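You operate a simulated robot arm through the tools that you are given. There is no shell and no other tool.

You run a simulated robot arm. Do the job below in one go: nothing can be reset, and whatever is moved stays where it is left.

Task
Sand the rough patch off the small board, then wax that patch.
Fine: sanding block first, then the dauber from the open wax tin; put both back. Set down upright: sanding block, wax dauber. A coat counts when it lies all over at full strength: go over it till it gets no stronger. What is to be rubbed or washed off counts as gone when no trace of it is left.

The check looks at the end state, three seconds after you hand in, the way a careful person would. Anything else that was tipped, shoved, dropped, spilled or broken makes it a failure.

Robot
A 7-joint arm with a two-finger parallel gripper, fixed in place. Base frame: the origin is on the floor under the middle of its stand, x ahead of it, y to its left, z up; the work surface is at about z = 750. Readings come in mm, degrees, newtons and seconds.
It reaches about 1479 mm from its shoulder. Its first joint turns from -166.0 to 166.0 degrees. Payload 4.4 kg.
The TCP is the grasp point between the finger pads, 23 mm short of the fingertips. In the tool frame z runs along the fingers and y along their closing line. The gripper opens to 94 mm. The fingers are 38 mm wide and 10 mm thick; the gripper's body (54 by 96 mm) begins 39 mm behind the TCP.
Orientation is that of the tool frame in the base frame, as a unit quaternion [x, y, z, w]. With the fingers straight down and closing along the base's y, the tool's x points along the base's -x, its y along +y and its z along -z.

Tools
- The arm moves only by the tool arm_command. Its argument "plan" is a list of rows, each a list of 3 entries, a list of its own where there are three numbers: the finger opening in mm, from 0 to 94, then the shift along the base's x, y, z in mm, then the turn, a rotation vector about the base's x, y, z in degrees. In form: [[hand, [dx, dy, dz], [ax, ay, az]], ...]. A call has 1 to 20 rows; each row shifts and turns the commanded pose from where the row before left it. Rows are played at 5 a second. More than 50 mm and 8.6 degrees between two rows, or a gripper value outside its range, and nothing of the call is played. A pose out of reach is approached as far as the arm can. The call stops where the force on the tool passes 40 N (or 10 N more than at its start, if that is more) or the arm is blocked; 0.2 s more then pass. Each finger travels about 72 mm/s and halts on what it meets, pressing with about 43 N; the grip force reading is that of the motor and also rises with nothing between the fingers. The clock runs only during rows and for 0.2 s after the last one: add rows that do not move to give the fingers time. The reply holds the time, the measured pose of the TCP, the force on the tool along the base axes, the opening and the grip force, in the units named above and with some noise, with the torque about the TCP (base axes, N m) and any sound that the robot's microphone picked up.
- Cameras (640 x 400 px; columns grow to the right, rows downward): "scene" is fixed at [406.1, -516.3, 1555.9]; the picture's right is [0.96, -0.29, 0.00], its down [-0.13, -0.42, -0.90] and it looks along [0.26, 0.86, -0.44] (base axes); focal length 310 px, centre (320, 200). "wrist" rides on the gripper at [87, 16, -74] in the tool frame; the picture's right is [-0.18, 0.98, 0.00], its down [-0.58, -0.11, -0.81] and it looks along [-0.79, -0.15, 0.59] (tool axes); focal length 243 px, centre (320, 200). There is no depth. A picture from a camera that has moved, and an enlarged one, comes with that camera's place and axes in the base frame and with its lens. The place of the scene camera against the robot may be out by one fixed shift of up to 25 mm in any direction.
- snapshot(camera): a new picture of that camera. It takes no simulated time.
- inspect(camera, box): a new picture of the part [left, top, right, bottom] of that camera's present view, enlarged. It takes no simulated time.
- close_job(): hands the job in; it is judged then, once.

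Places have to be worked out from the pictures, the camera data and where the tool is seen. Open the gripper and draw the arm clear of the work before you hand the job in, unless the task says otherwise.

The tools are called after "Request:" as name(argument=value, ...) on one line, values as JSON. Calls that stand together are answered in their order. arm_command: Moves the arm, as the interface text tells. Its arguments: {"type":"object","properties":{"plan":{"type":"array"}},"required":["plan"]} The other tools are called the same way: snapshot (camera) takes a picture; inspect (camera, box) takes an enlarged picture of a part of a camera's view; close_job () hands the job in.

At the start:

```text
t: 0.0
ee_pos: [497.9, 617.0, 1119.5]
ee_rot: [0.0, 1.0, 0.001, 0.001]
force: [-0.8, -0.4, 1.2]
torque: [0.0, -0.01, -0.05]
gripper_width: 93.6
finger_force: 0.1
```

scene: 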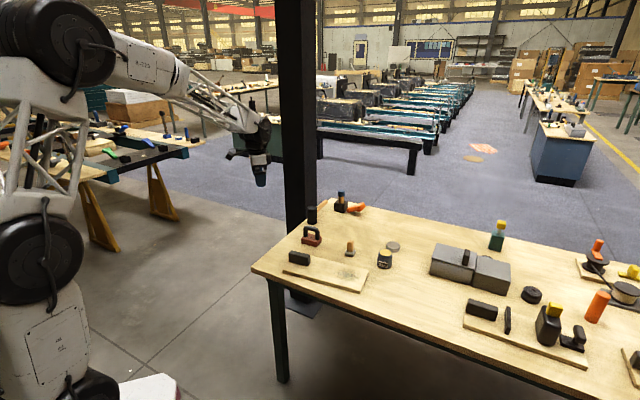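
wrist: 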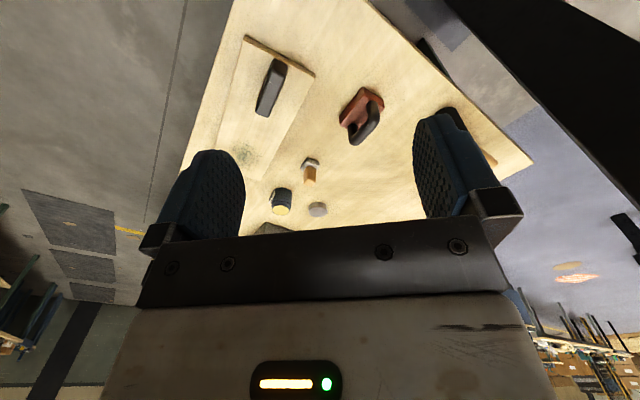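

I'll begin by taking closer looks at the table from both cameras to identify the board, sanding block and wax tin.

Request:
inspect(camera="scene", box=[250, 180, 450, 305])

Request:
inspect(camera="scene", box=[420, 210, 640, 390])

Request:
inspect(camera="wrist", box=[180, 20, 420, 240])

```text
3.20 times, centred on (350, 242) of scene
camera zoom: at [406.1, -516.3, 1555.9], right [0.96, -0.29, 0.0], down [-0.13, -0.42, -0.9], along [0.26, 0.86, -0.44], focal length 993 px, centre (224, 64)
```

zoom: 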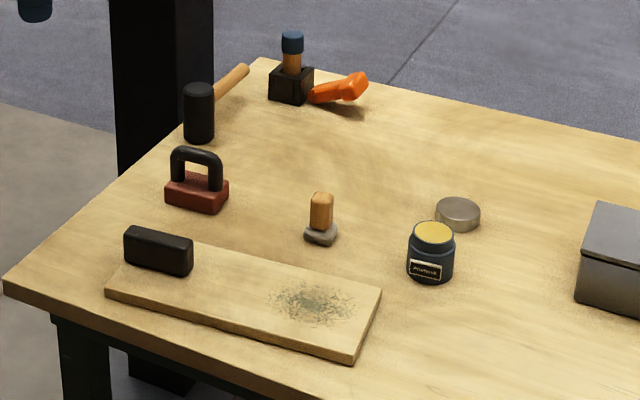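

```text
2.22 times, centred on (530, 300) of scene
camera zoom: at [406.1, -516.3, 1555.9], right [0.96, -0.29, 0.0], down [-0.13, -0.42, -0.9], along [0.26, 0.86, -0.44], focal length 690 px, centre (-147, -22)
```

zoom: 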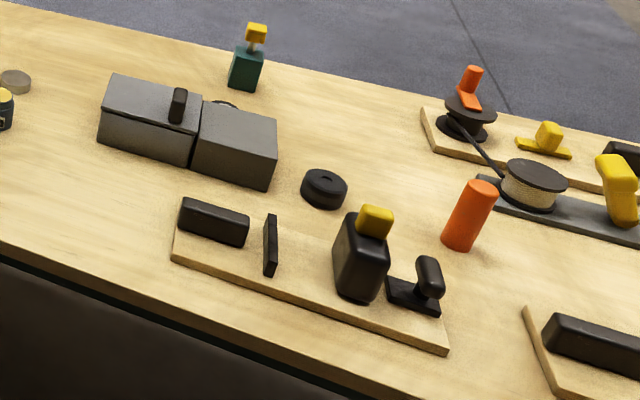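

```text
1.82 times, centred on (300, 130) of wrist
camera zoom: at [411.6, 633.0, 1195.6], right [0.18, 0.98, 0.0], down [0.58, -0.11, 0.81], along [0.79, -0.15, -0.59], focal length 441 px, centre (356, 327)
```

zoom: 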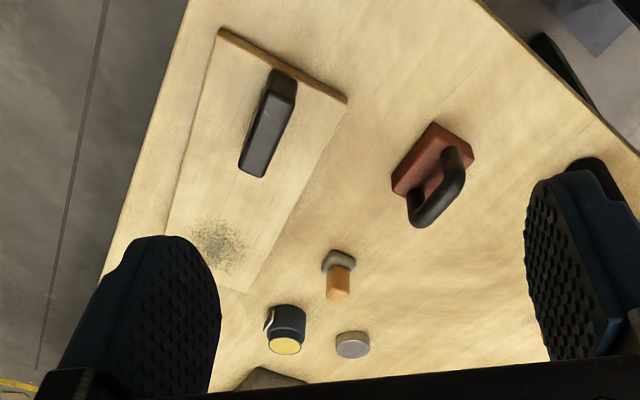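

The small board (about 320×120 mm) lies with its far end at roughly (830, 333), the patch near (764, 389). The red block with the black bow handle is at about (700, 660), the dauber at about (840, 526) and the open tin at about (949, 416). I'll lower and move slightly to get a closer wrist view of the red block.

Request:
arm_command(plan=[[94, [-5, 5, -30], [0, 0, 0]], [94, [-5, 5, -35], [0, 0, 0]], [94, [-5, 5, -35], [0, 0, 0]], [94, [-5, 5, -35], [0, 0, 0]], [94, [0, 3, -35], [0, 0, 0]], [94, [0, 0, 0], [0, 0, 0]]])

Request:
snapshot(camera="wrist")

Request:
snapshot(camera="scene")

```text
t: 1.4
ee_pos: [478.4, 639.7, 948.8]
ee_rot: [0.0, 1.0, 0.001, 0.0]
force: [-0.9, 0.3, 0.1]
torque: [0.05, -0.02, 0.01]
gripper_width: 94.1
finger_force: 0.1
```

```text
taken
camera wrist: at [391.5, 655.4, 1023.3], right [0.18, 0.98, 0.0], down [0.58, -0.11, 0.81], along [0.79, -0.15, -0.59], focal length 243 px, centre (320, 200)
```

wrist: 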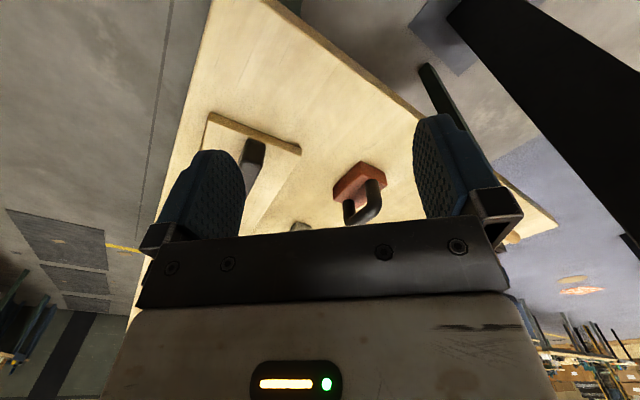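

```text
taken
```

scene: 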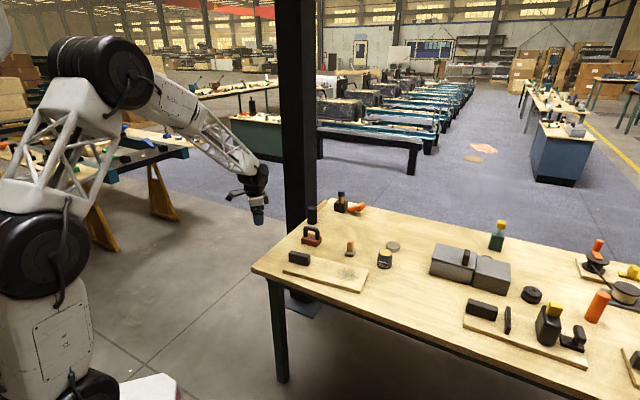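

The red block's handle is a bow standing up above it, top maybe at z≈820. I move above it, staying at z≈930, to see it in the upper picture half.

Request:
arm_command(plan=[[94, [40, 0, 0], [0, 0, 0]], [94, [40, 0, 0], [0, 0, 0]], [94, [40, 0, 0], [0, 0, 0]], [94, [40, 0, 0], [0, 0, 0]], [94, [20, 0, 0], [0, 0, 0]], [94, [0, 0, 0], [0, 0, 0]]])

Request:
snapshot(camera="wrist")

Request:
inspect(camera="scene", box=[240, 160, 440, 300])

```text
t: 2.8
ee_pos: [660.2, 637.7, 953.4]
ee_rot: [0.0, 1.0, 0.001, 0.0]
force: [0.4, 0.6, -0.2]
torque: [0.01, -0.01, 0.02]
gripper_width: 94.2
finger_force: 0.0
```

```text
taken
camera wrist: at [572.8, 654.0, 1027.9], right [0.18, 0.98, 0.0], down [0.58, -0.11, 0.81], along [0.79, -0.15, -0.59], focal length 243 px, centre (320, 200)
```

wrist: 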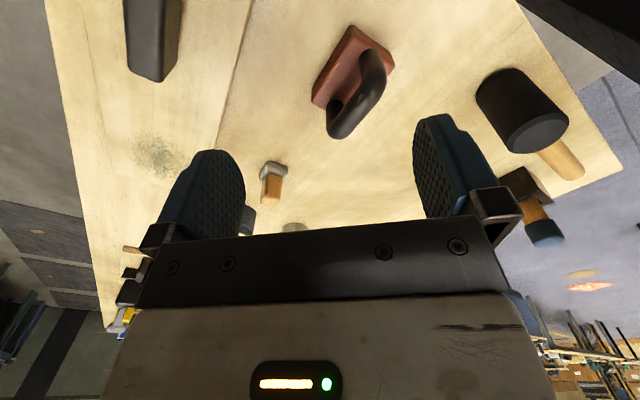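

```text
2.86 times, centred on (340, 230) of scene
camera zoom: at [406.1, -516.3, 1555.9], right [0.96, -0.29, 0.0], down [-0.13, -0.42, -0.9], along [0.26, 0.86, -0.44], focal length 887 px, centre (263, 114)
```

zoom: 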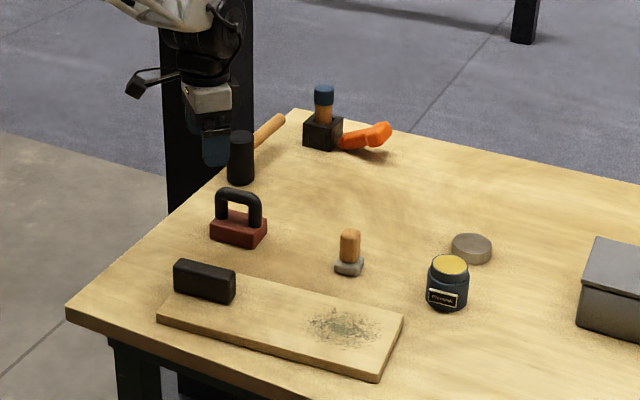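

Now the handle block is visible well. I zoom in on it, on the black block on the board, and the dauber.

Request:
inspect(camera="wrist", box=[280, 10, 420, 150])

Request:
inspect(camera="wrist", box=[50, 0, 310, 240])

Request:
inspect(camera="scene", box=[280, 220, 380, 300])

```text
2.86 times, centred on (350, 80) of wrist
camera zoom: at [572.8, 654.0, 1027.9], right [0.18, 0.98, 0.0], down [0.58, -0.11, 0.81], along [0.79, -0.15, -0.59], focal length 693 px, centre (234, 543)
```

zoom: 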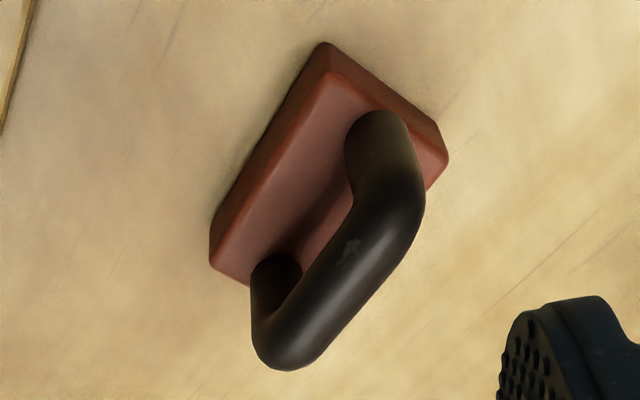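

```text
1.67 times, centred on (180, 120) of wrist
camera zoom: at [572.8, 654.0, 1027.9], right [0.18, 0.98, 0.0], down [0.58, -0.11, 0.81], along [0.79, -0.15, -0.59], focal length 404 px, centre (553, 333)
```

zoom: 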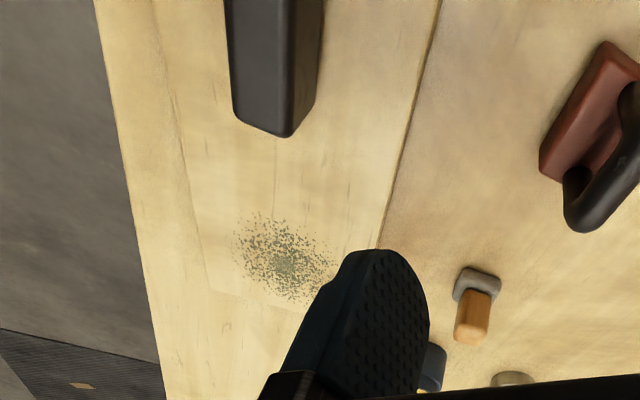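

```text
5.00 times, centred on (330, 260) of scene
camera zoom: at [406.1, -516.3, 1555.9], right [0.96, -0.29, 0.0], down [-0.13, -0.42, -0.9], along [0.26, 0.86, -0.44], focal length 1552 px, centre (270, -100)
```

zoom: 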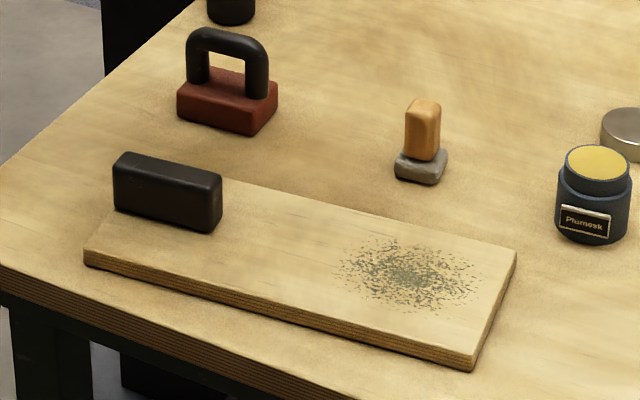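

The red block with bow handle (base ≈78×52 mm, centre ≈(711, 661), long axis ≈ −40°, bar axis z≈810) is the sanding block. I rotate the tool by −40° about z so the fingers close across the bar, and move over it for another look.

Request:
arm_command(plan=[[94, [10, 5, 0], [0, 0, -8]], [94, [10, 5, 0], [0, 0, -8]], [94, [10, 5, 0], [0, 0, -8]], [94, [10, 4, 0], [0, 0, -8]], [94, [11, 4, 0], [0, 0, -8]], [94, [0, 0, 0], [0, 0, 0]]])

Request:
snapshot(camera="wrist")

Request:
inspect(camera="wrist", box=[230, 0, 410, 130])

```text
t: 4.2
ee_pos: [709.3, 661.6, 949.9]
ee_rot: [0.343, 0.939, 0.0, 0.0]
force: [-0.9, -0.4, -0.6]
torque: [-0.03, 0.02, 0.03]
gripper_width: 94.0
finger_force: 0.2
```

```text
taken
camera wrist: at [652.6, 729.8, 1025.7], right [0.77, 0.63, 0.0], down [0.37, -0.46, 0.81], along [0.51, -0.62, -0.59], focal length 243 px, centre (320, 200)
```

wrist: 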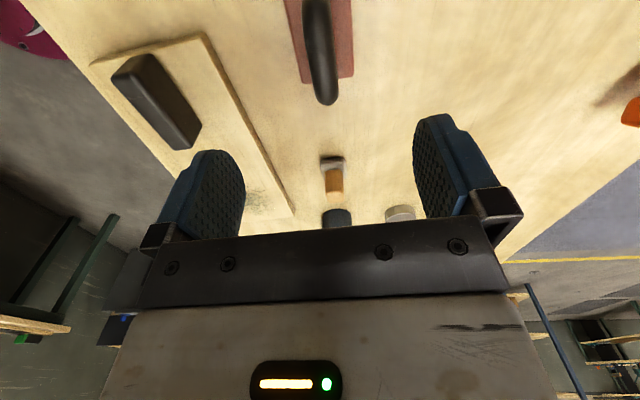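

```text
3.08 times, centred on (320, 65) of wrist
camera zoom: at [652.6, 729.8, 1025.7], right [0.77, 0.63, 0.0], down [0.37, -0.46, 0.81], along [0.51, -0.62, -0.59], focal length 746 px, centre (320, 615)
```

zoom: 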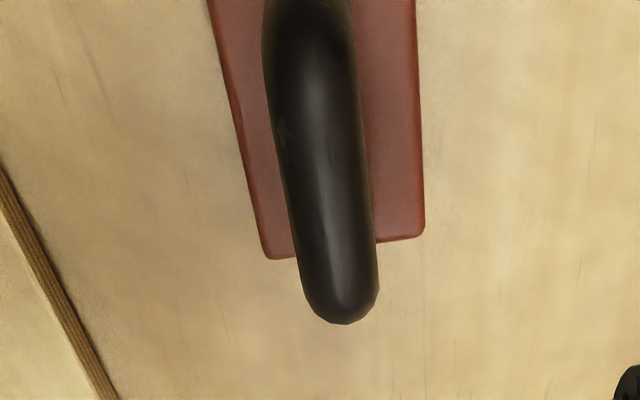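

The bar's centre line passes through about (711, 662) at −41.5°. I line up the last degree and descend to TCP z≈808 with the fingers open, still without gripping.

Request:
arm_command(plan=[[94, [1.5, 0.4, -30], [0, 0, -1.3]], [94, [0, 0, -35], [0, 0, 0]], [94, [0, 0, -35], [0, 0, 0]], [94, [0, 0, -25], [0, 0, 0]], [94, [0, 0, -15], [0, 0, 0]], [94, [0, 0, 0], [0, 0, 0]]])

Request:
snapshot(camera="wrist")

Request:
inspect(camera="scene", box=[260, 180, 380, 280])

```text
t: 5.6
ee_pos: [710.7, 663.6, 811.3]
ee_rot: [0.353, 0.936, 0.001, 0.001]
force: [0.0, 0.3, -0.7]
torque: [0.0, 0.01, -0.01]
gripper_width: 94.1
finger_force: 0.1
```

```text
taken
camera wrist: at [655.6, 732.1, 886.6], right [0.79, 0.62, 0.0], down [0.36, -0.47, 0.81], along [0.5, -0.63, -0.59], focal length 243 px, centre (320, 200)
```

wrist: 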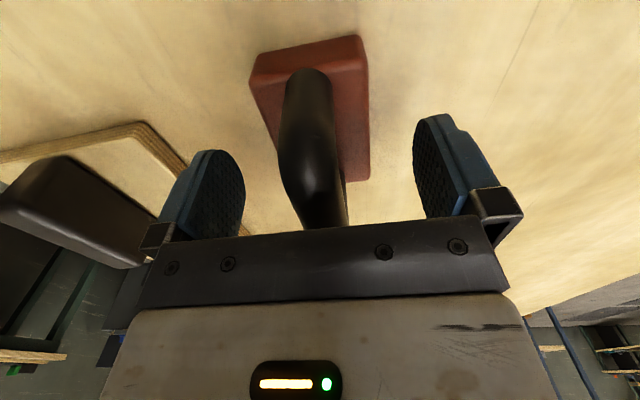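

```text
4.00 times, centred on (320, 230) of scene
camera zoom: at [406.1, -516.3, 1555.9], right [0.96, -0.29, 0.0], down [-0.13, -0.42, -0.9], along [0.26, 0.86, -0.44], focal length 1242 px, centre (320, 80)
```

zoom: 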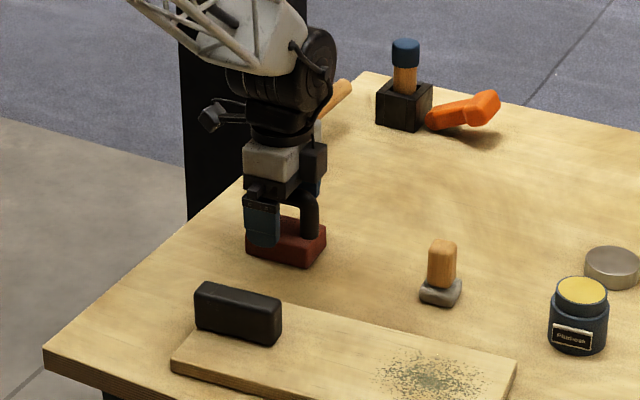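

The bar sits between the fingers within ~3 mm of centre, and the fingertips are clear of the base. I shift slightly, lower 3 mm and close on the bar.

Request:
arm_command(plan=[[94, [-1.2, -1.5, -3], [0, 0, 0]], [60, [0, 0, 0], [0, 0, 0]], [30, [0, 0, 0], [0, 0, 0]], [10, [0, 0, 0], [0, 0, 0]], [10, [0, 0, 0], [0, 0, 0]], [10, [0, 0, 0], [0, 0, 0]], [10, [0, 0, 0], [0, 0, 0]]])

Request:
snapshot(camera="wrist")

Request:
inspect(camera="scene", box=[260, 180, 380, 280])

```text
t: 7.2
ee_pos: [709.9, 662.3, 808.1]
ee_rot: [0.352, 0.936, 0.0, 0.001]
force: [-0.8, 0.6, 0.7]
torque: [-0.04, 0.02, -0.04]
gripper_width: 21.1
finger_force: 43.4
```

```text
taken
camera wrist: at [655.2, 731.4, 883.6], right [0.79, 0.62, 0.0], down [0.36, -0.47, 0.81], along [0.5, -0.63, -0.59], focal length 243 px, centre (320, 200)
```

wrist: 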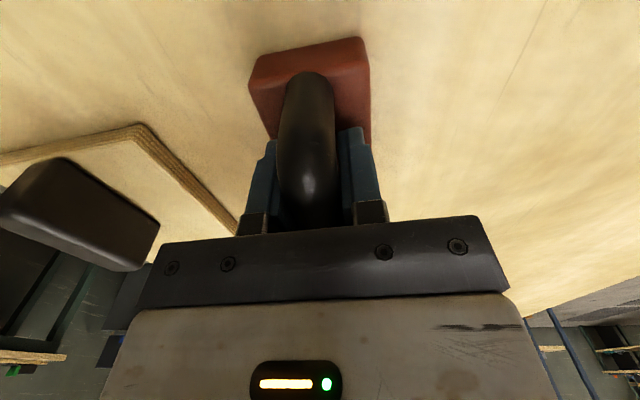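

```text
4.00 times, centred on (320, 230) of scene
camera zoom: at [406.1, -516.3, 1555.9], right [0.96, -0.29, 0.0], down [-0.13, -0.42, -0.9], along [0.26, 0.86, -0.44], focal length 1242 px, centre (320, 80)
```

zoom: 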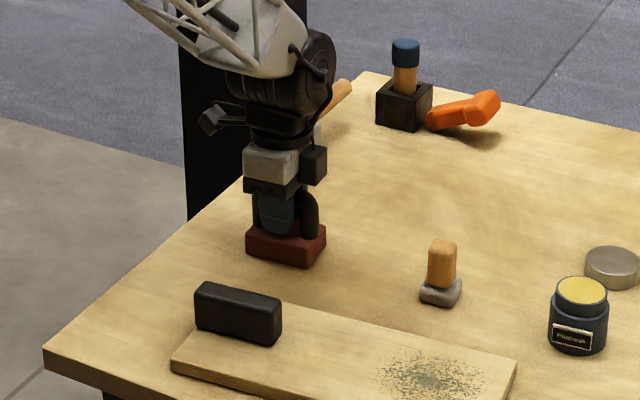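

The handle is held (21.1 mm, 43 N); the block's bottom is about 58 mm under the TCP. I lift it 112 mm and carry it past the patch side to look at the patch with the wrist camera.

Request:
arm_command(plan=[[10, [0, 0, 12], [0, 0, 0]], [10, [0, 0, 30], [0, 0, 0]], [10, [0, 0, 35], [0, 0, 0]], [10, [0, 0, 35], [0, 0, 0]], [10, [-3, -25, 0], [0, 0, 0]], [10, [-4, -40, 0], [0, 0, 0]], [10, [-4, -40, 0], [0, 0, 0]], [10, [-4, -40, 0], [0, 0, 0]], [10, [-4, -40, 0], [0, 0, 0]], [10, [-4, -40, 0], [0, 0, 0]], [10, [-4, -40, 0], [0, 0, 0]], [10, [-3, -37, 0], [0, 0, 0]], [10, [0, -20, 0], [0, 0, 0]], [10, [0, 0, 0], [0, 0, 0]]])

Request:
snapshot(camera="wrist")

Request:
inspect(camera="scene", box=[260, 180, 420, 300])

```text
t: 10.2
ee_pos: [681.4, 338.6, 919.8]
ee_rot: [0.353, 0.936, 0.001, 0.001]
force: [-0.9, -0.8, -1.6]
torque: [0.02, 0.02, -0.01]
gripper_width: 21.3
finger_force: 43.4
```

```text
taken
camera wrist: at [626.1, 407.9, 994.7], right [0.79, 0.62, 0.0], down [0.36, -0.47, 0.81], along [0.5, -0.63, -0.59], focal length 243 px, centre (320, 200)
```

wrist: 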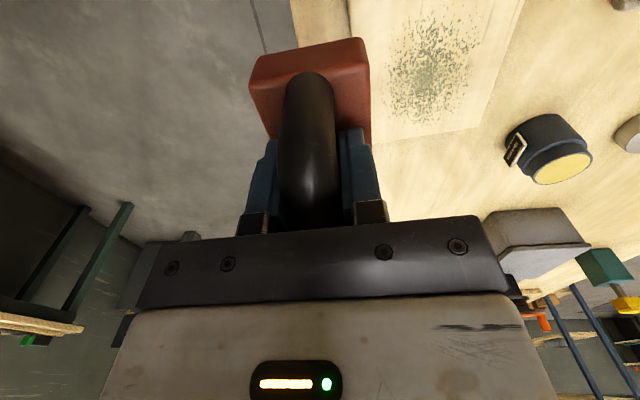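

```text
3.33 times, centred on (340, 240) of scene
camera zoom: at [406.1, -516.3, 1555.9], right [0.96, -0.29, 0.0], down [-0.13, -0.42, -0.9], along [0.26, 0.86, -0.44], focal length 1034 px, centre (253, 67)
```

zoom: 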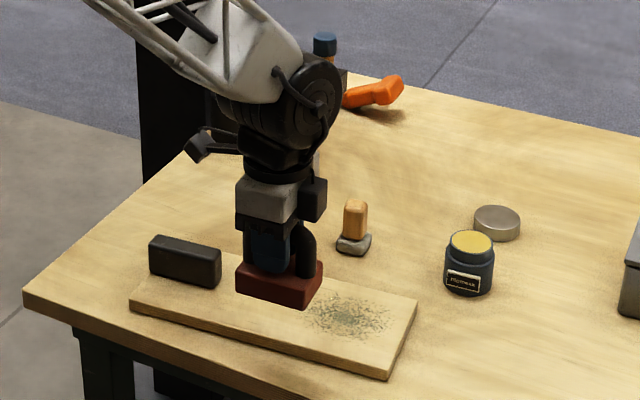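

The patch is now clearly visible beside the held block. I zoom on it to get its centre, extent and the board edges.

Request:
inspect(camera="wrist", box=[360, 0, 560, 150])

```text
2.67 times, centred on (460, 75) of wrist
camera zoom: at [626.1, 407.9, 994.7], right [0.79, 0.62, 0.0], down [0.36, -0.47, 0.81], along [0.5, -0.63, -0.59], focal length 647 px, centre (-53, 533)
```

zoom: 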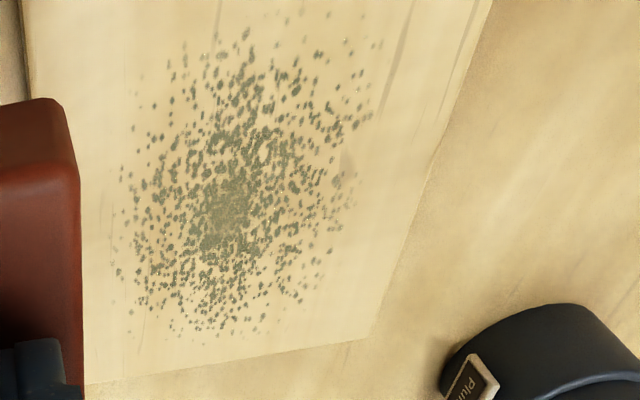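

From this view the patch centre works out at about (777, 377), spanning ≈112 mm along the board and ≈82 mm across, with the board top near z≈768. I move the block over its centre and come down to about 10 mm above the board.

Request:
arm_command(plan=[[10, [32, 13, 0], [0, 0, 0]], [10, [32, 13, 0], [0, 0, 0]], [10, [31.6, 12.4, 0], [0, 0, 0]], [10, [0, 0, -30], [0, 0, 0]], [10, [0, 0, -30], [0, 0, 0]], [10, [0, 0, -20], [0, 0, 0]], [10, [0, 0, 0], [0, 0, 0]]])

Request:
inspect(camera="scene", box=[270, 220, 390, 300])

Request:
snapshot(camera="wrist")

```text
t: 11.8
ee_pos: [775.2, 377.4, 839.6]
ee_rot: [0.353, 0.936, 0.0, 0.0]
force: [0.2, 0.1, -1.3]
torque: [0.02, -0.04, 0.0]
gripper_width: 21.0
finger_force: 42.9
```

```text
5.00 times, centred on (330, 260) of scene
camera zoom: at [406.1, -516.3, 1555.9], right [0.96, -0.29, 0.0], down [-0.13, -0.42, -0.9], along [0.26, 0.86, -0.44], focal length 1552 px, centre (270, -100)
```

zoom: 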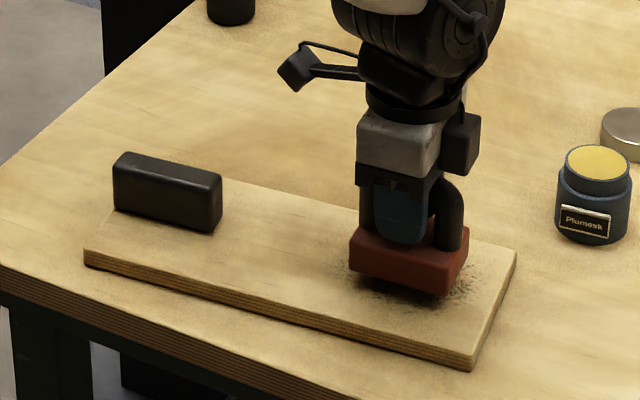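

```text
taken
camera wrist: at [720.4, 447.0, 914.3], right [0.79, 0.62, 0.0], down [0.36, -0.47, 0.81], along [0.5, -0.63, -0.59], focal length 243 px, centre (320, 200)
```

wrist: 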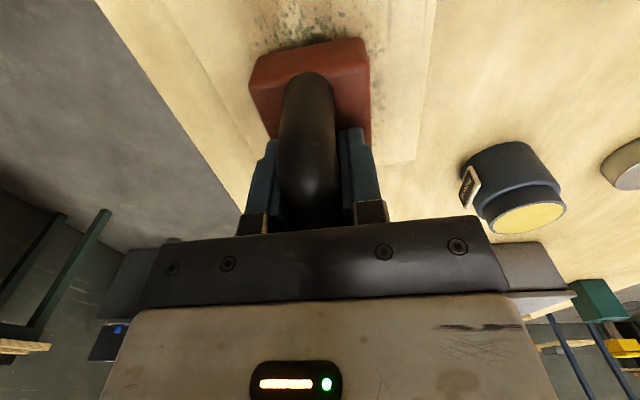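

The block hovers over the patch. I lower slowly, in small steps, to find contact.

Request:
arm_command(plan=[[10, [0, 0, -3], [0, 0, 0]], [10, [0, 0, -3], [0, 0, 0]], [10, [0, 0, -2], [0, 0, 0]], [10, [0, 0, -1], [0, 0, 0]], [10, [0, 0, -1], [0, 0, 0]], [10, [0, 0, 0], [0, 0, 0]]])

```text
t: 13.2
ee_pos: [776.3, 379.4, 829.5]
ee_rot: [0.353, 0.936, 0.001, 0.001]
force: [-0.3, 0.3, -1.6]
torque: [-0.04, -0.02, -0.03]
gripper_width: 21.2
finger_force: 42.1
```

No contact yet at z=829.5; I continue down in 1 mm steps.

Request:
arm_command(plan=[[10, [0, 0, -1], [0, 0, 0]], [10, [0, 0, -1], [0, 0, 0]], [10, [0, 0, 0], [0, 0, 0]]])

```text
t: 14.0
ee_pos: [776.5, 379.1, 827.4]
ee_rot: [0.353, 0.936, 0.001, 0.0]
force: [-0.6, -0.1, -1.8]
torque: [-0.01, -0.03, -0.01]
gripper_width: 21.0
finger_force: 42.7
```

Still free (force only the block's weight); I go on another 2 mm.

Request:
arm_command(plan=[[10, [0, 0, -1], [0, 0, 0]], [10, [0, 0, -1], [0, 0, 0]], [10, [0, 0, 0], [0, 0, 0]]])

```text
t: 14.8
ee_pos: [776.0, 378.6, 825.8]
ee_rot: [0.353, 0.936, 0.001, 0.001]
force: [-0.8, 4.3, 12.2]
torque: [-0.09, 0.27, -0.12]
gripper_width: 21.2
finger_force: 43.0
```

Contact: 12 N of upward force at TCP z≈825.8, so the board top is at about z=768. I try one gentle stroke along the board's length and check that the board stays put and the patch fades.

Request:
arm_command(plan=[[10, [6, -5.3, 0], [0, 0, 0]], [10, [6, -5.3, 0], [0, 0, 0]], [10, [6, -5.3, 0], [0, 0, 0]], [10, [-6, 5.3, 0], [0, 0, 0]], [10, [-6, 5.3, 0], [0, 0, 0]], [10, [-6, 5.3, 0], [0, 0, 0]], [10, [-6, 5.3, 0], [0, 0, 0]], [10, [-6, 5.3, 0], [0, 0, 0]], [10, [-6, 5.3, 0], [0, 0, 0]], [10, [-6, 5.3, 0], [0, 0, 0]]])

Request:
inspect(camera="scene", box=[270, 220, 390, 300])

Request:
snapshot(camera="wrist")

```text
t: 17.0
ee_pos: [751.5, 401.0, 826.8]
ee_rot: [0.352, 0.936, 0.001, 0.0]
force: [6.2, -7.0, 16.3]
torque: [-0.1, 0.0, 0.05]
gripper_width: 21.0
finger_force: 43.3
```

```text
5.00 times, centred on (330, 260) of scene
camera zoom: at [406.1, -516.3, 1555.9], right [0.96, -0.29, 0.0], down [-0.13, -0.42, -0.9], along [0.26, 0.86, -0.44], focal length 1552 px, centre (270, -100)
```

zoom: 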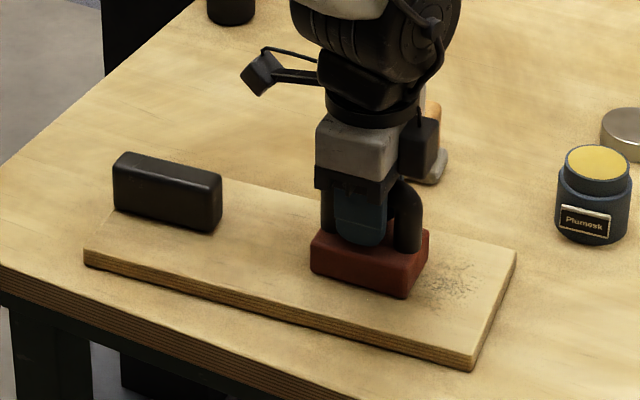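

```text
taken
camera wrist: at [697.2, 469.1, 901.0], right [0.79, 0.62, 0.0], down [0.36, -0.47, 0.81], along [0.5, -0.63, -0.59], focal length 243 px, centre (320, 200)
```

wrist: 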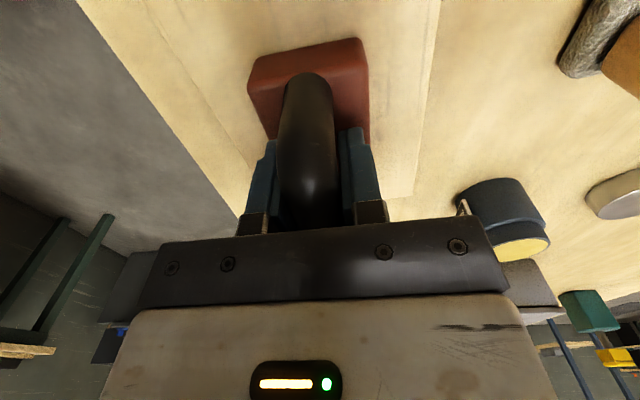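

The board didn't move and the patch is fading: this is the right tool. Block is now at e=−35 mm (along-board coordinate from patch centre); I raster the middle and the far-side (n = 0, +11, +22) tracks under ~14 N.

Request:
arm_command(plan=[[10, [7.9, -6.95, 0], [0, 0, 0]], [10, [7.9, -6.95, 0], [0, 0, 0]], [10, [7.9, -6.95, 0], [0, 0, 0]], [10, [7.9, -6.95, 0], [0, 0, 0]], [10, [7.9, -6.95, 0], [0, 0, 0]], [10, [7.9, -6.95, 0], [0, 0, 0]], [10, [7.3, 8.3, 0], [0, 0, 0]], [10, [-7.9, 6.95, 0], [0, 0, 0]], [10, [-7.9, 6.95, 0], [0, 0, 0]], [10, [-7.9, 6.95, 0], [0, 0, 0]], [10, [-7.9, 6.95, 0], [0, 0, 0]], [10, [-7.9, 6.95, 0], [0, 0, 0]], [10, [-7.9, 6.95, 0], [0, 0, 0]], [10, [7.3, 8.3, 0], [0, 0, 0]], [10, [7.9, -6.95, 0], [0, 0, 0]], [10, [7.9, -6.95, 0], [0, 0, 0]], [10, [7.9, -6.95, 0], [0, 0, 0]], [10, [7.9, -6.95, 0], [0, 0, 0]], [10, [7.9, -6.95, 0], [0, 0, 0]], [10, [7.9, -6.95, 0], [0, 0, 0]]])

Request:
inspect(camera="scene", box=[270, 220, 390, 300])

```text
t: 21.2
ee_pos: [812.9, 374.1, 825.7]
ee_rot: [0.352, 0.936, 0.001, 0.0]
force: [-0.8, -0.8, -1.3]
torque: [0.01, 0.01, 0.01]
gripper_width: 21.2
finger_force: 42.6
```

```text
5.00 times, centred on (330, 260) of scene
camera zoom: at [406.1, -516.3, 1555.9], right [0.96, -0.29, 0.0], down [-0.13, -0.42, -0.9], along [0.26, 0.86, -0.44], focal length 1552 px, centre (270, -100)
```

zoom: 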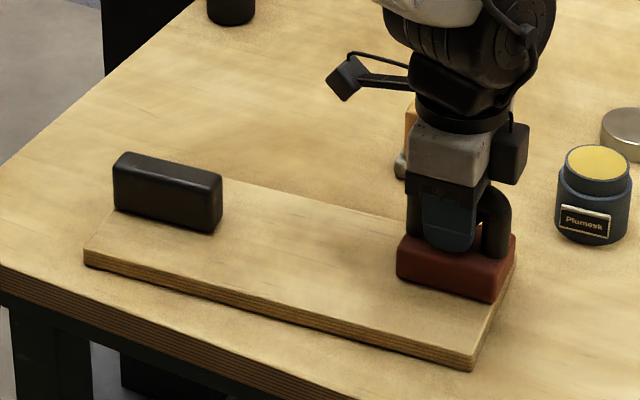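

The visible patch area looks clean, but contact was lost at the far end (force ≈0), so I lower 1.5 mm here and read the force.

Request:
arm_command(plan=[[10, [0, 0, -0.8], [0, 0, 0]], [10, [0, 0, -0.7], [0, 0, 0]], [10, [0, 0, 0], [0, 0, 0]]])

```text
t: 22.0
ee_pos: [813.6, 374.7, 825.1]
ee_rot: [0.352, 0.936, 0.002, 0.001]
force: [-4.0, 1.8, 12.7]
torque: [0.28, 0.27, 0.0]
gripper_width: 21.4
finger_force: 43.3
```

Contact is back at 12.7 N. I sweep back across n = +22, +11, 0 with a slight z slope to keep even pressure.

Request:
arm_command(plan=[[10, [-7.9, 6.95, 0.2], [0, 0, 0]], [10, [-7.9, 6.95, 0.2], [0, 0, 0]], [10, [-7.9, 6.95, 0.2], [0, 0, 0]], [10, [-7.9, 6.95, 0.2], [0, 0, 0]], [10, [-7.9, 6.95, 0.2], [0, 0, 0]], [10, [-7.9, 6.95, 0.2], [0, 0, 0]], [10, [-7.3, -8.3, 0], [0, 0, 0]], [10, [7.9, -6.95, -0.2], [0, 0, 0]], [10, [7.9, -6.95, -0.2], [0, 0, 0]], [10, [7.9, -6.95, -0.2], [0, 0, 0]], [10, [7.9, -6.95, -0.2], [0, 0, 0]], [10, [7.9, -6.95, -0.2], [0, 0, 0]], [10, [7.9, -6.95, -0.2], [0, 0, 0]], [10, [-7.3, -8.3, 0], [0, 0, 0]], [10, [-7.9, 6.95, 0.2], [0, 0, 0]], [10, [-7.9, 6.95, 0.2], [0, 0, 0]], [10, [-7.9, 6.95, 0.2], [0, 0, 0]], [10, [-7.9, 6.95, 0.2], [0, 0, 0]], [10, [-7.9, 6.95, 0.2], [0, 0, 0]], [10, [-7.9, 6.95, 0.2], [0, 0, 0]]])

Request:
inspect(camera="scene", box=[270, 220, 390, 300])

```text
t: 26.2
ee_pos: [751.4, 400.4, 826.0]
ee_rot: [0.353, 0.936, 0.001, 0.001]
force: [0.2, 0.0, -0.9]
torque: [0.01, -0.03, 0.03]
gripper_width: 21.0
finger_force: 42.9
```

```text
5.00 times, centred on (330, 260) of scene
camera zoom: at [406.1, -516.3, 1555.9], right [0.96, -0.29, 0.0], down [-0.13, -0.42, -0.9], along [0.26, 0.86, -0.44], focal length 1552 px, centre (270, -100)
```

zoom: 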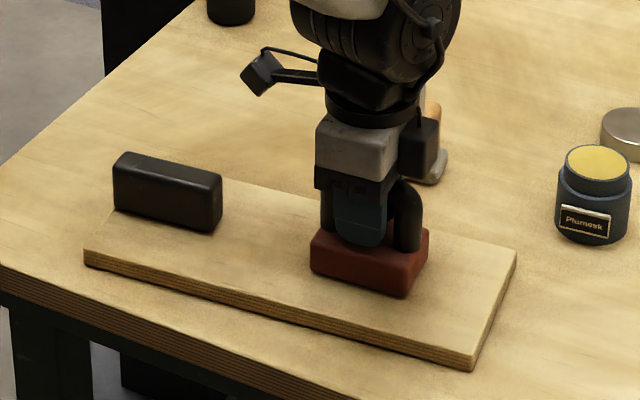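

Contact was lost again at this end (the handle has likely settled slightly in the grip). I lower 1.5 mm and read the force before continuing.

Request:
arm_command(plan=[[10, [0, 0, -0.8], [0, 0, 0]], [10, [0, 0, -0.7], [0, 0, 0]], [10, [0, 0, 0], [0, 0, 0]]])

Request:
snapshot(camera="wrist")

```text
t: 27.0
ee_pos: [752.5, 399.9, 824.8]
ee_rot: [0.353, 0.936, 0.002, 0.001]
force: [-1.2, 4.5, 11.1]
torque: [0.17, 0.25, -0.02]
gripper_width: 21.0
finger_force: 43.0
```

```text
taken
camera wrist: at [696.8, 468.8, 899.9], right [0.79, 0.62, 0.0], down [0.36, -0.47, 0.81], along [0.5, -0.63, -0.59], focal length 243 px, centre (320, 200)
```

wrist: 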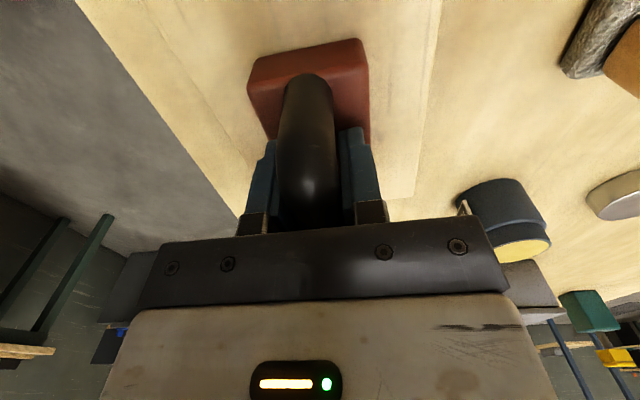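

Pressure is back at 11 N. I sweep forward on n=0, then n=−11 back, lowering a trace to keep contact.

Request:
arm_command(plan=[[10, [7.9, -6.95, 0], [0, 0, 0]], [10, [7.9, -6.95, -0.1], [0, 0, 0]], [10, [7.9, -6.95, 0], [0, 0, 0]], [10, [7.9, -6.95, -0.1], [0, 0, 0]], [10, [7.9, -6.95, 0], [0, 0, 0]], [10, [7.9, -6.95, -0.1], [0, 0, 0]], [10, [-7.3, -8.3, 0], [0, 0, 0]], [10, [0, 0, 0], [0, 0, 0]]])

```text
t: 28.8
ee_pos: [791.6, 349.6, 824.6]
ee_rot: [0.353, 0.936, 0.002, 0.001]
force: [8.8, 4.8, 27.1]
torque: [-0.38, -0.11, 0.1]
gripper_width: 21.2
finger_force: 42.9
```

Force 27 N here, a bit high; I ease 0.6 mm and sweep back on n=−11, then forward on n=−22.

Request:
arm_command(plan=[[10, [-7.9, 6.95, 0.3], [0, 0, 0]], [10, [-7.9, 6.95, 0.3], [0, 0, 0]], [10, [-7.9, 6.95, 0], [0, 0, 0]], [10, [-7.9, 6.95, 0], [0, 0, 0]], [10, [-7.9, 6.95, 0], [0, 0, 0]], [10, [-7.9, 6.95, 0], [0, 0, 0]], [10, [-7.3, -8.3, 0], [0, 0, 0]], [10, [0, 0, 0], [0, 0, 0]]])

```text
t: 30.5
ee_pos: [737.4, 384.2, 824.9]
ee_rot: [0.352, 0.936, 0.002, 0.001]
force: [-0.6, 2.0, 6.4]
torque: [0.15, 0.41, -0.05]
gripper_width: 21.2
finger_force: 43.2
stopped in row 8: the force on the tool passed its limit at 41 N (the readings are from after the stop); the commanded pose is now the measured one
```

A brief force spike ended that call; pressing force is now 6 N. I check that nothing shifted.

Request:
inspect(camera="scene", box=[270, 220, 390, 300])

Request:
snapshot(camera="wrist")

```text
5.00 times, centred on (330, 260) of scene
camera zoom: at [406.1, -516.3, 1555.9], right [0.96, -0.29, 0.0], down [-0.13, -0.42, -0.9], along [0.26, 0.86, -0.44], focal length 1552 px, centre (270, -100)
```

zoom: 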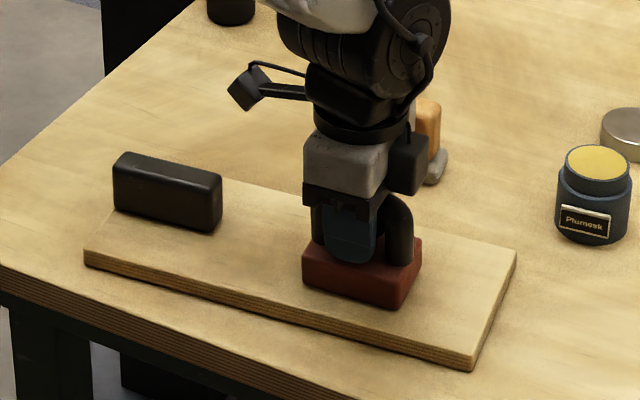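

```text
taken
camera wrist: at [682.6, 452.8, 900.7], right [0.79, 0.62, 0.0], down [0.36, -0.47, 0.81], along [0.5, -0.63, -0.59], focal length 243 px, centre (320, 200)
```

wrist: 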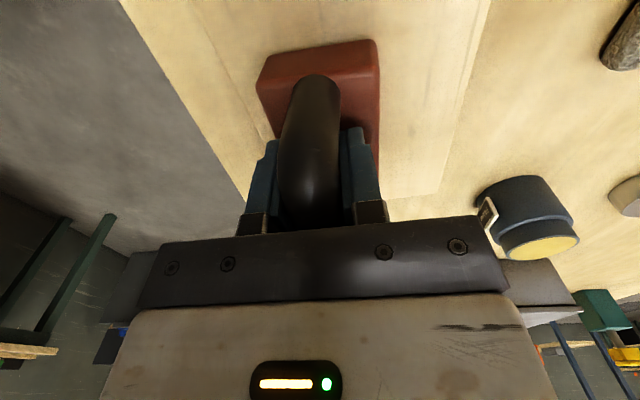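

The board and black block are unchanged, but the sanding block seems to have rolled slightly about its bar from the sideways shift. I zoom in to judge that.

Request:
inspect(camera="wrist", box=[230, 20, 410, 150])

Request:
inspect(camera="scene", box=[315, 245, 365, 285])

```text
3.08 times, centred on (320, 85) of wrist
camera zoom: at [682.6, 452.8, 900.7], right [0.79, 0.62, 0.0], down [0.36, -0.47, 0.81], along [0.5, -0.63, -0.59], focal length 746 px, centre (320, 554)
```

zoom: 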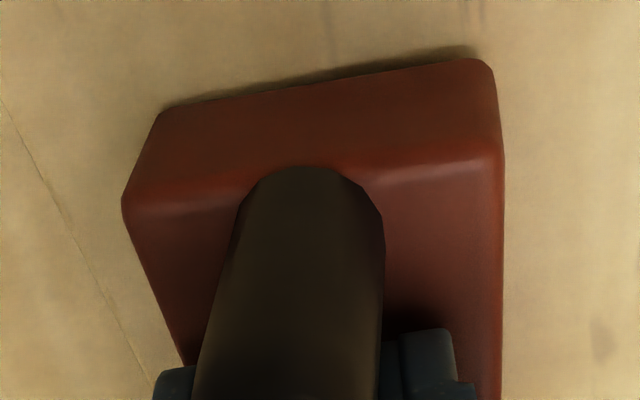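

```text
10.00 times, centred on (340, 265) of scene
camera zoom: at [406.1, -516.3, 1555.9], right [0.96, -0.29, 0.0], down [-0.13, -0.42, -0.9], along [0.26, 0.86, -0.44], focal length 3104 px, centre (120, -450)
```

zoom: 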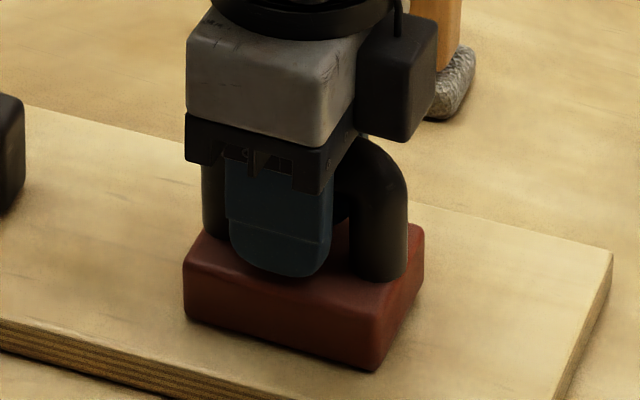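

The block's +n edge is lifted a little. I release it where it rests so it lies flat on the board, and then grip it again.

Request:
arm_command(plan=[[40, [0, 0, 0], [0, 0, 0]], [40, [0, 0, 0], [0, 0, 0]], [40, [0, 0, 0], [0, 0, 0]]])

Request:
inspect(camera="wrist", box=[230, 20, 410, 150])

Request:
inspect(camera="scene", box=[315, 245, 365, 285])

```text
t: 31.3
ee_pos: [737.5, 383.3, 824.3]
ee_rot: [0.353, 0.936, 0.002, 0.0]
force: [0.5, -0.5, -0.5]
torque: [-0.02, 0.01, -0.01]
gripper_width: 40.0
finger_force: 0.1
```

```text
3.08 times, centred on (320, 85) of wrist
camera zoom: at [682.7, 452.6, 900.3], right [0.79, 0.62, 0.0], down [0.36, -0.47, 0.81], along [0.5, -0.63, -0.59], focal length 746 px, centre (320, 554)
```

zoom: 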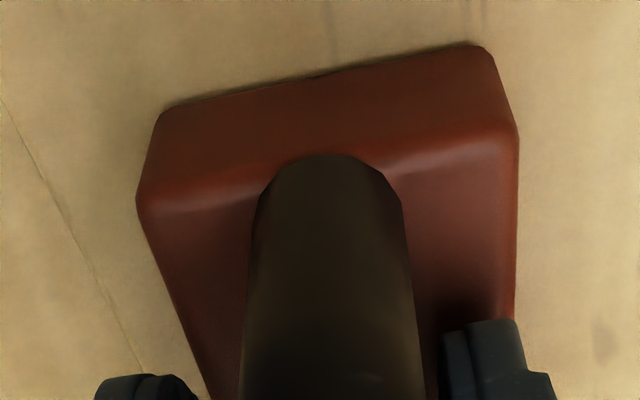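

```text
10.00 times, centred on (340, 265) of scene
camera zoom: at [406.1, -516.3, 1555.9], right [0.96, -0.29, 0.0], down [-0.13, -0.42, -0.9], along [0.26, 0.86, -0.44], focal length 3104 px, centre (120, -450)
```

zoom: 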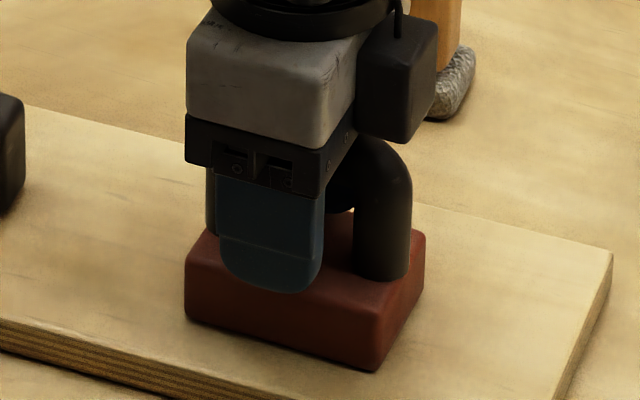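

The block now lies flat; its bar is ~4 mm to the +n side of the TCP. I recentre by that and grip again.

Request:
arm_command(plan=[[40, [2.4, 2.7, 1], [0, 0, 0]], [25, [0, 0, 0], [0, 0, 0]], [10, [0, 0, 0], [0, 0, 0]], [10, [0, 0, 0], [0, 0, 0]], [10, [0, 0, 0], [0, 0, 0]]])

Request:
inspect(camera="wrist", box=[230, 20, 410, 150])

```text
t: 32.5
ee_pos: [739.9, 386.6, 825.1]
ee_rot: [0.353, 0.936, 0.001, 0.001]
force: [0.7, 0.7, 2.6]
torque: [-0.05, 0.03, 0.0]
gripper_width: 21.0
finger_force: 42.8
```

```text
3.08 times, centred on (320, 85) of wrist
camera zoom: at [685.5, 455.1, 901.2], right [0.79, 0.62, 0.0], down [0.36, -0.47, 0.81], along [0.5, -0.63, -0.59], focal length 746 px, centre (320, 554)
```

zoom: 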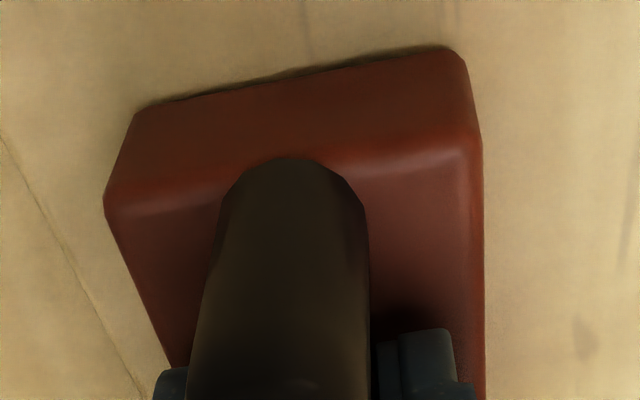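

Gripped flat again. I hop sideways lifted to n≈−23, press down lightly, and read the force.

Request:
arm_command(plan=[[10, [0, 0, 3], [0, 0, 0]], [10, [-3.5, -4, 0], [0, 0, 0]], [10, [0, 0, -2], [0, 0, 0]], [10, [0, 0, -1.5], [0, 0, 0]], [10, [0, 0, -0.5], [0, 0, 0]], [10, [0, 0, 0], [0, 0, 0]]])

```text
t: 33.9
ee_pos: [737.5, 382.9, 825.3]
ee_rot: [0.353, 0.936, 0.002, 0.002]
force: [-2.4, 4.3, 7.9]
torque: [-0.01, 0.24, -0.11]
gripper_width: 21.4
finger_force: 43.2
```

Pressing at ~8 N. I add 0.5 mm and sweep forward and back along the n≈−23 track, reading the force at each end.

Request:
arm_command(plan=[[10, [7.9, -6.95, -0.5], [0, 0, 0]], [10, [7.9, -6.95, 0], [0, 0, 0]], [10, [7.9, -6.95, 0], [0, 0, 0]], [10, [7.9, -6.95, 0], [0, 0, 0]], [10, [7.9, -6.95, 0], [0, 0, 0]], [10, [7.9, -6.95, 0], [0, 0, 0]]])

Request:
inspect(camera="scene", box=[270, 220, 390, 300])

```text
t: 35.3
ee_pos: [785.2, 340.5, 825.2]
ee_rot: [0.353, 0.936, 0.002, 0.002]
force: [-8.3, 8.7, 20.0]
torque: [0.16, 0.21, 0.01]
gripper_width: 21.3
finger_force: 42.8
```

```text
5.00 times, centred on (330, 260) of scene
camera zoom: at [406.1, -516.3, 1555.9], right [0.96, -0.29, 0.0], down [-0.13, -0.42, -0.9], along [0.26, 0.86, -0.44], focal length 1552 px, centre (270, -100)
```

zoom: 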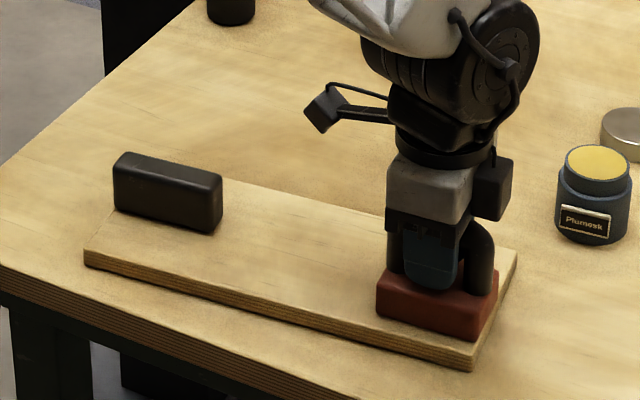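

20 N and the board is unmoved. I sweep back, hop lifted to n≈−11, and sweep forward.

Request:
arm_command(plan=[[10, [-7.9, 6.95, 0], [0, 0, 0]], [10, [-7.9, 6.95, 0], [0, 0, 0]], [10, [-7.9, 6.95, 0], [0, 0, 0]], [10, [-7.9, 6.95, 0], [0, 0, 0]], [10, [-7.9, 6.95, 0], [0, 0, 0]], [10, [-7.9, 6.95, 0], [0, 0, 0]], [10, [0, 0, 4], [0, 0, 0]], [10, [7.3, 8.3, 0], [0, 0, 0]], [10, [0, 0, -3], [0, 0, 0]], [10, [0, 0, -1], [0, 0, 0]], [10, [7.9, -6.95, 0], [0, 0, 0]], [10, [7.9, -6.95, 0], [0, 0, 0]], [10, [7.9, -6.95, 0], [0, 0, 0]], [10, [7.9, -6.95, 0], [0, 0, 0]], [10, [7.9, -6.95, 0], [0, 0, 0]], [10, [7.9, -6.95, 0], [0, 0, 0]]])

```text
t: 38.7
ee_pos: [790.7, 347.3, 825.1]
ee_rot: [0.352, 0.936, 0.002, 0.002]
force: [0.0, 0.4, -1.2]
torque: [0.02, 0.01, -0.03]
gripper_width: 21.0
finger_force: 43.3
```

Contact lost again (block creeps up in the grip under load). I lower in small steps to restore contact.

Request:
arm_command(plan=[[10, [0, 0, -0.6], [0, 0, 0]], [10, [0, 0, -0.6], [0, 0, 0]], [10, [0, 0, 0], [0, 0, 0]]])

Request:
inspect(camera="wrist", box=[230, 20, 410, 150])

```text
t: 39.5
ee_pos: [791.4, 348.1, 825.1]
ee_rot: [0.352, 0.936, 0.002, 0.002]
force: [-2.4, -2.6, 10.6]
torque: [0.1, 0.14, 0.05]
gripper_width: 21.1
finger_force: 43.4
```

```text
3.08 times, centred on (320, 85) of wrist
camera zoom: at [736.0, 417.4, 899.9], right [0.79, 0.62, 0.01], down [0.36, -0.47, 0.81], along [0.5, -0.63, -0.59], focal length 746 px, centre (320, 554)
```

zoom: 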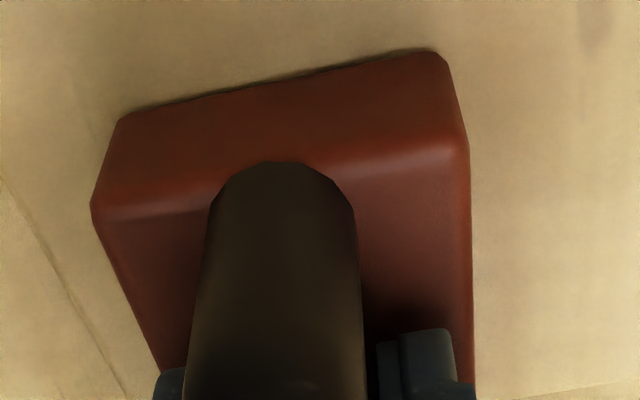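

Flat contact at 10.6 N. I sweep back on n≈−11 and forward again, then check.

Request:
arm_command(plan=[[10, [-7.9, 6.95, 0], [0, 0, 0]], [10, [-7.9, 6.95, 0], [0, 0, 0]], [10, [-7.9, 6.95, 0], [0, 0, 0]], [10, [-7.9, 6.95, 0], [0, 0, 0]], [10, [-7.9, 6.95, 0], [0, 0, 0]], [10, [-7.9, 6.95, 0], [0, 0, 0]]])

```text
t: 40.9
ee_pos: [745.4, 389.5, 823.1]
ee_rot: [0.352, 0.936, 0.003, 0.002]
force: [11.9, -10.5, 24.8]
torque: [-0.05, -0.05, -0.01]
gripper_width: 21.0
finger_force: 43.0
```

24.8 N at this end. I now lift off and move to the earlier viewing pose to inspect what is left of the patch.

Request:
arm_command(plan=[[10, [0, 0, 15], [0, 0, 0]], [10, [0, 0, 40], [0, 0, 0]], [10, [0, 0, 41], [0, 0, 0]], [10, [-32, -25, 0], [0, 0, 0]], [10, [-32, -25, 0], [0, 0, 0]], [10, [0, 0, 0], [0, 0, 0]]])

Request:
inspect(camera="wrist", box=[360, 0, 560, 150])

Request:
inspect(camera="scene", box=[270, 220, 390, 300])

```text
t: 42.3
ee_pos: [679.5, 340.9, 917.4]
ee_rot: [0.353, 0.936, 0.002, 0.002]
force: [0.3, 0.1, -1.6]
torque: [0.0, -0.02, 0.01]
gripper_width: 21.3
finger_force: 42.3
```

```text
2.67 times, centred on (460, 75) of wrist
camera zoom: at [626.2, 408.4, 992.8], right [0.79, 0.62, 0.0], down [0.36, -0.47, 0.81], along [0.5, -0.63, -0.59], focal length 647 px, centre (-53, 533)
```

zoom: 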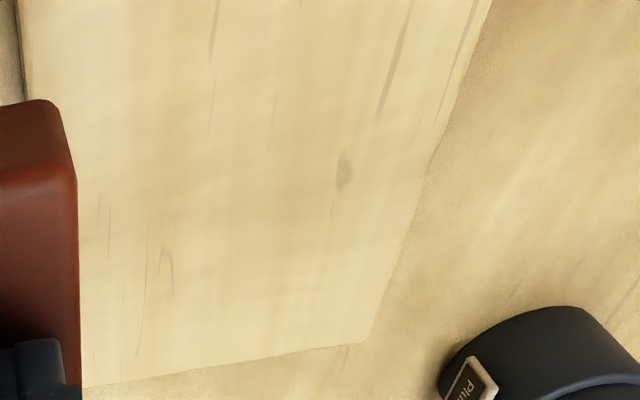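

```text
5.00 times, centred on (330, 260) of scene
camera zoom: at [406.1, -516.3, 1555.9], right [0.96, -0.29, 0.0], down [-0.13, -0.42, -0.9], along [0.26, 0.86, -0.44], focal length 1552 px, centre (270, -100)
```

zoom: 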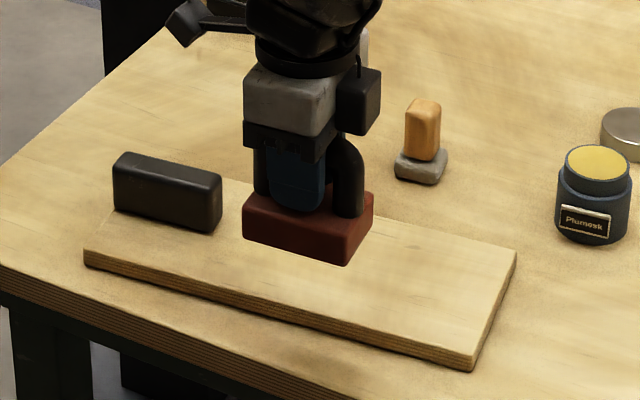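

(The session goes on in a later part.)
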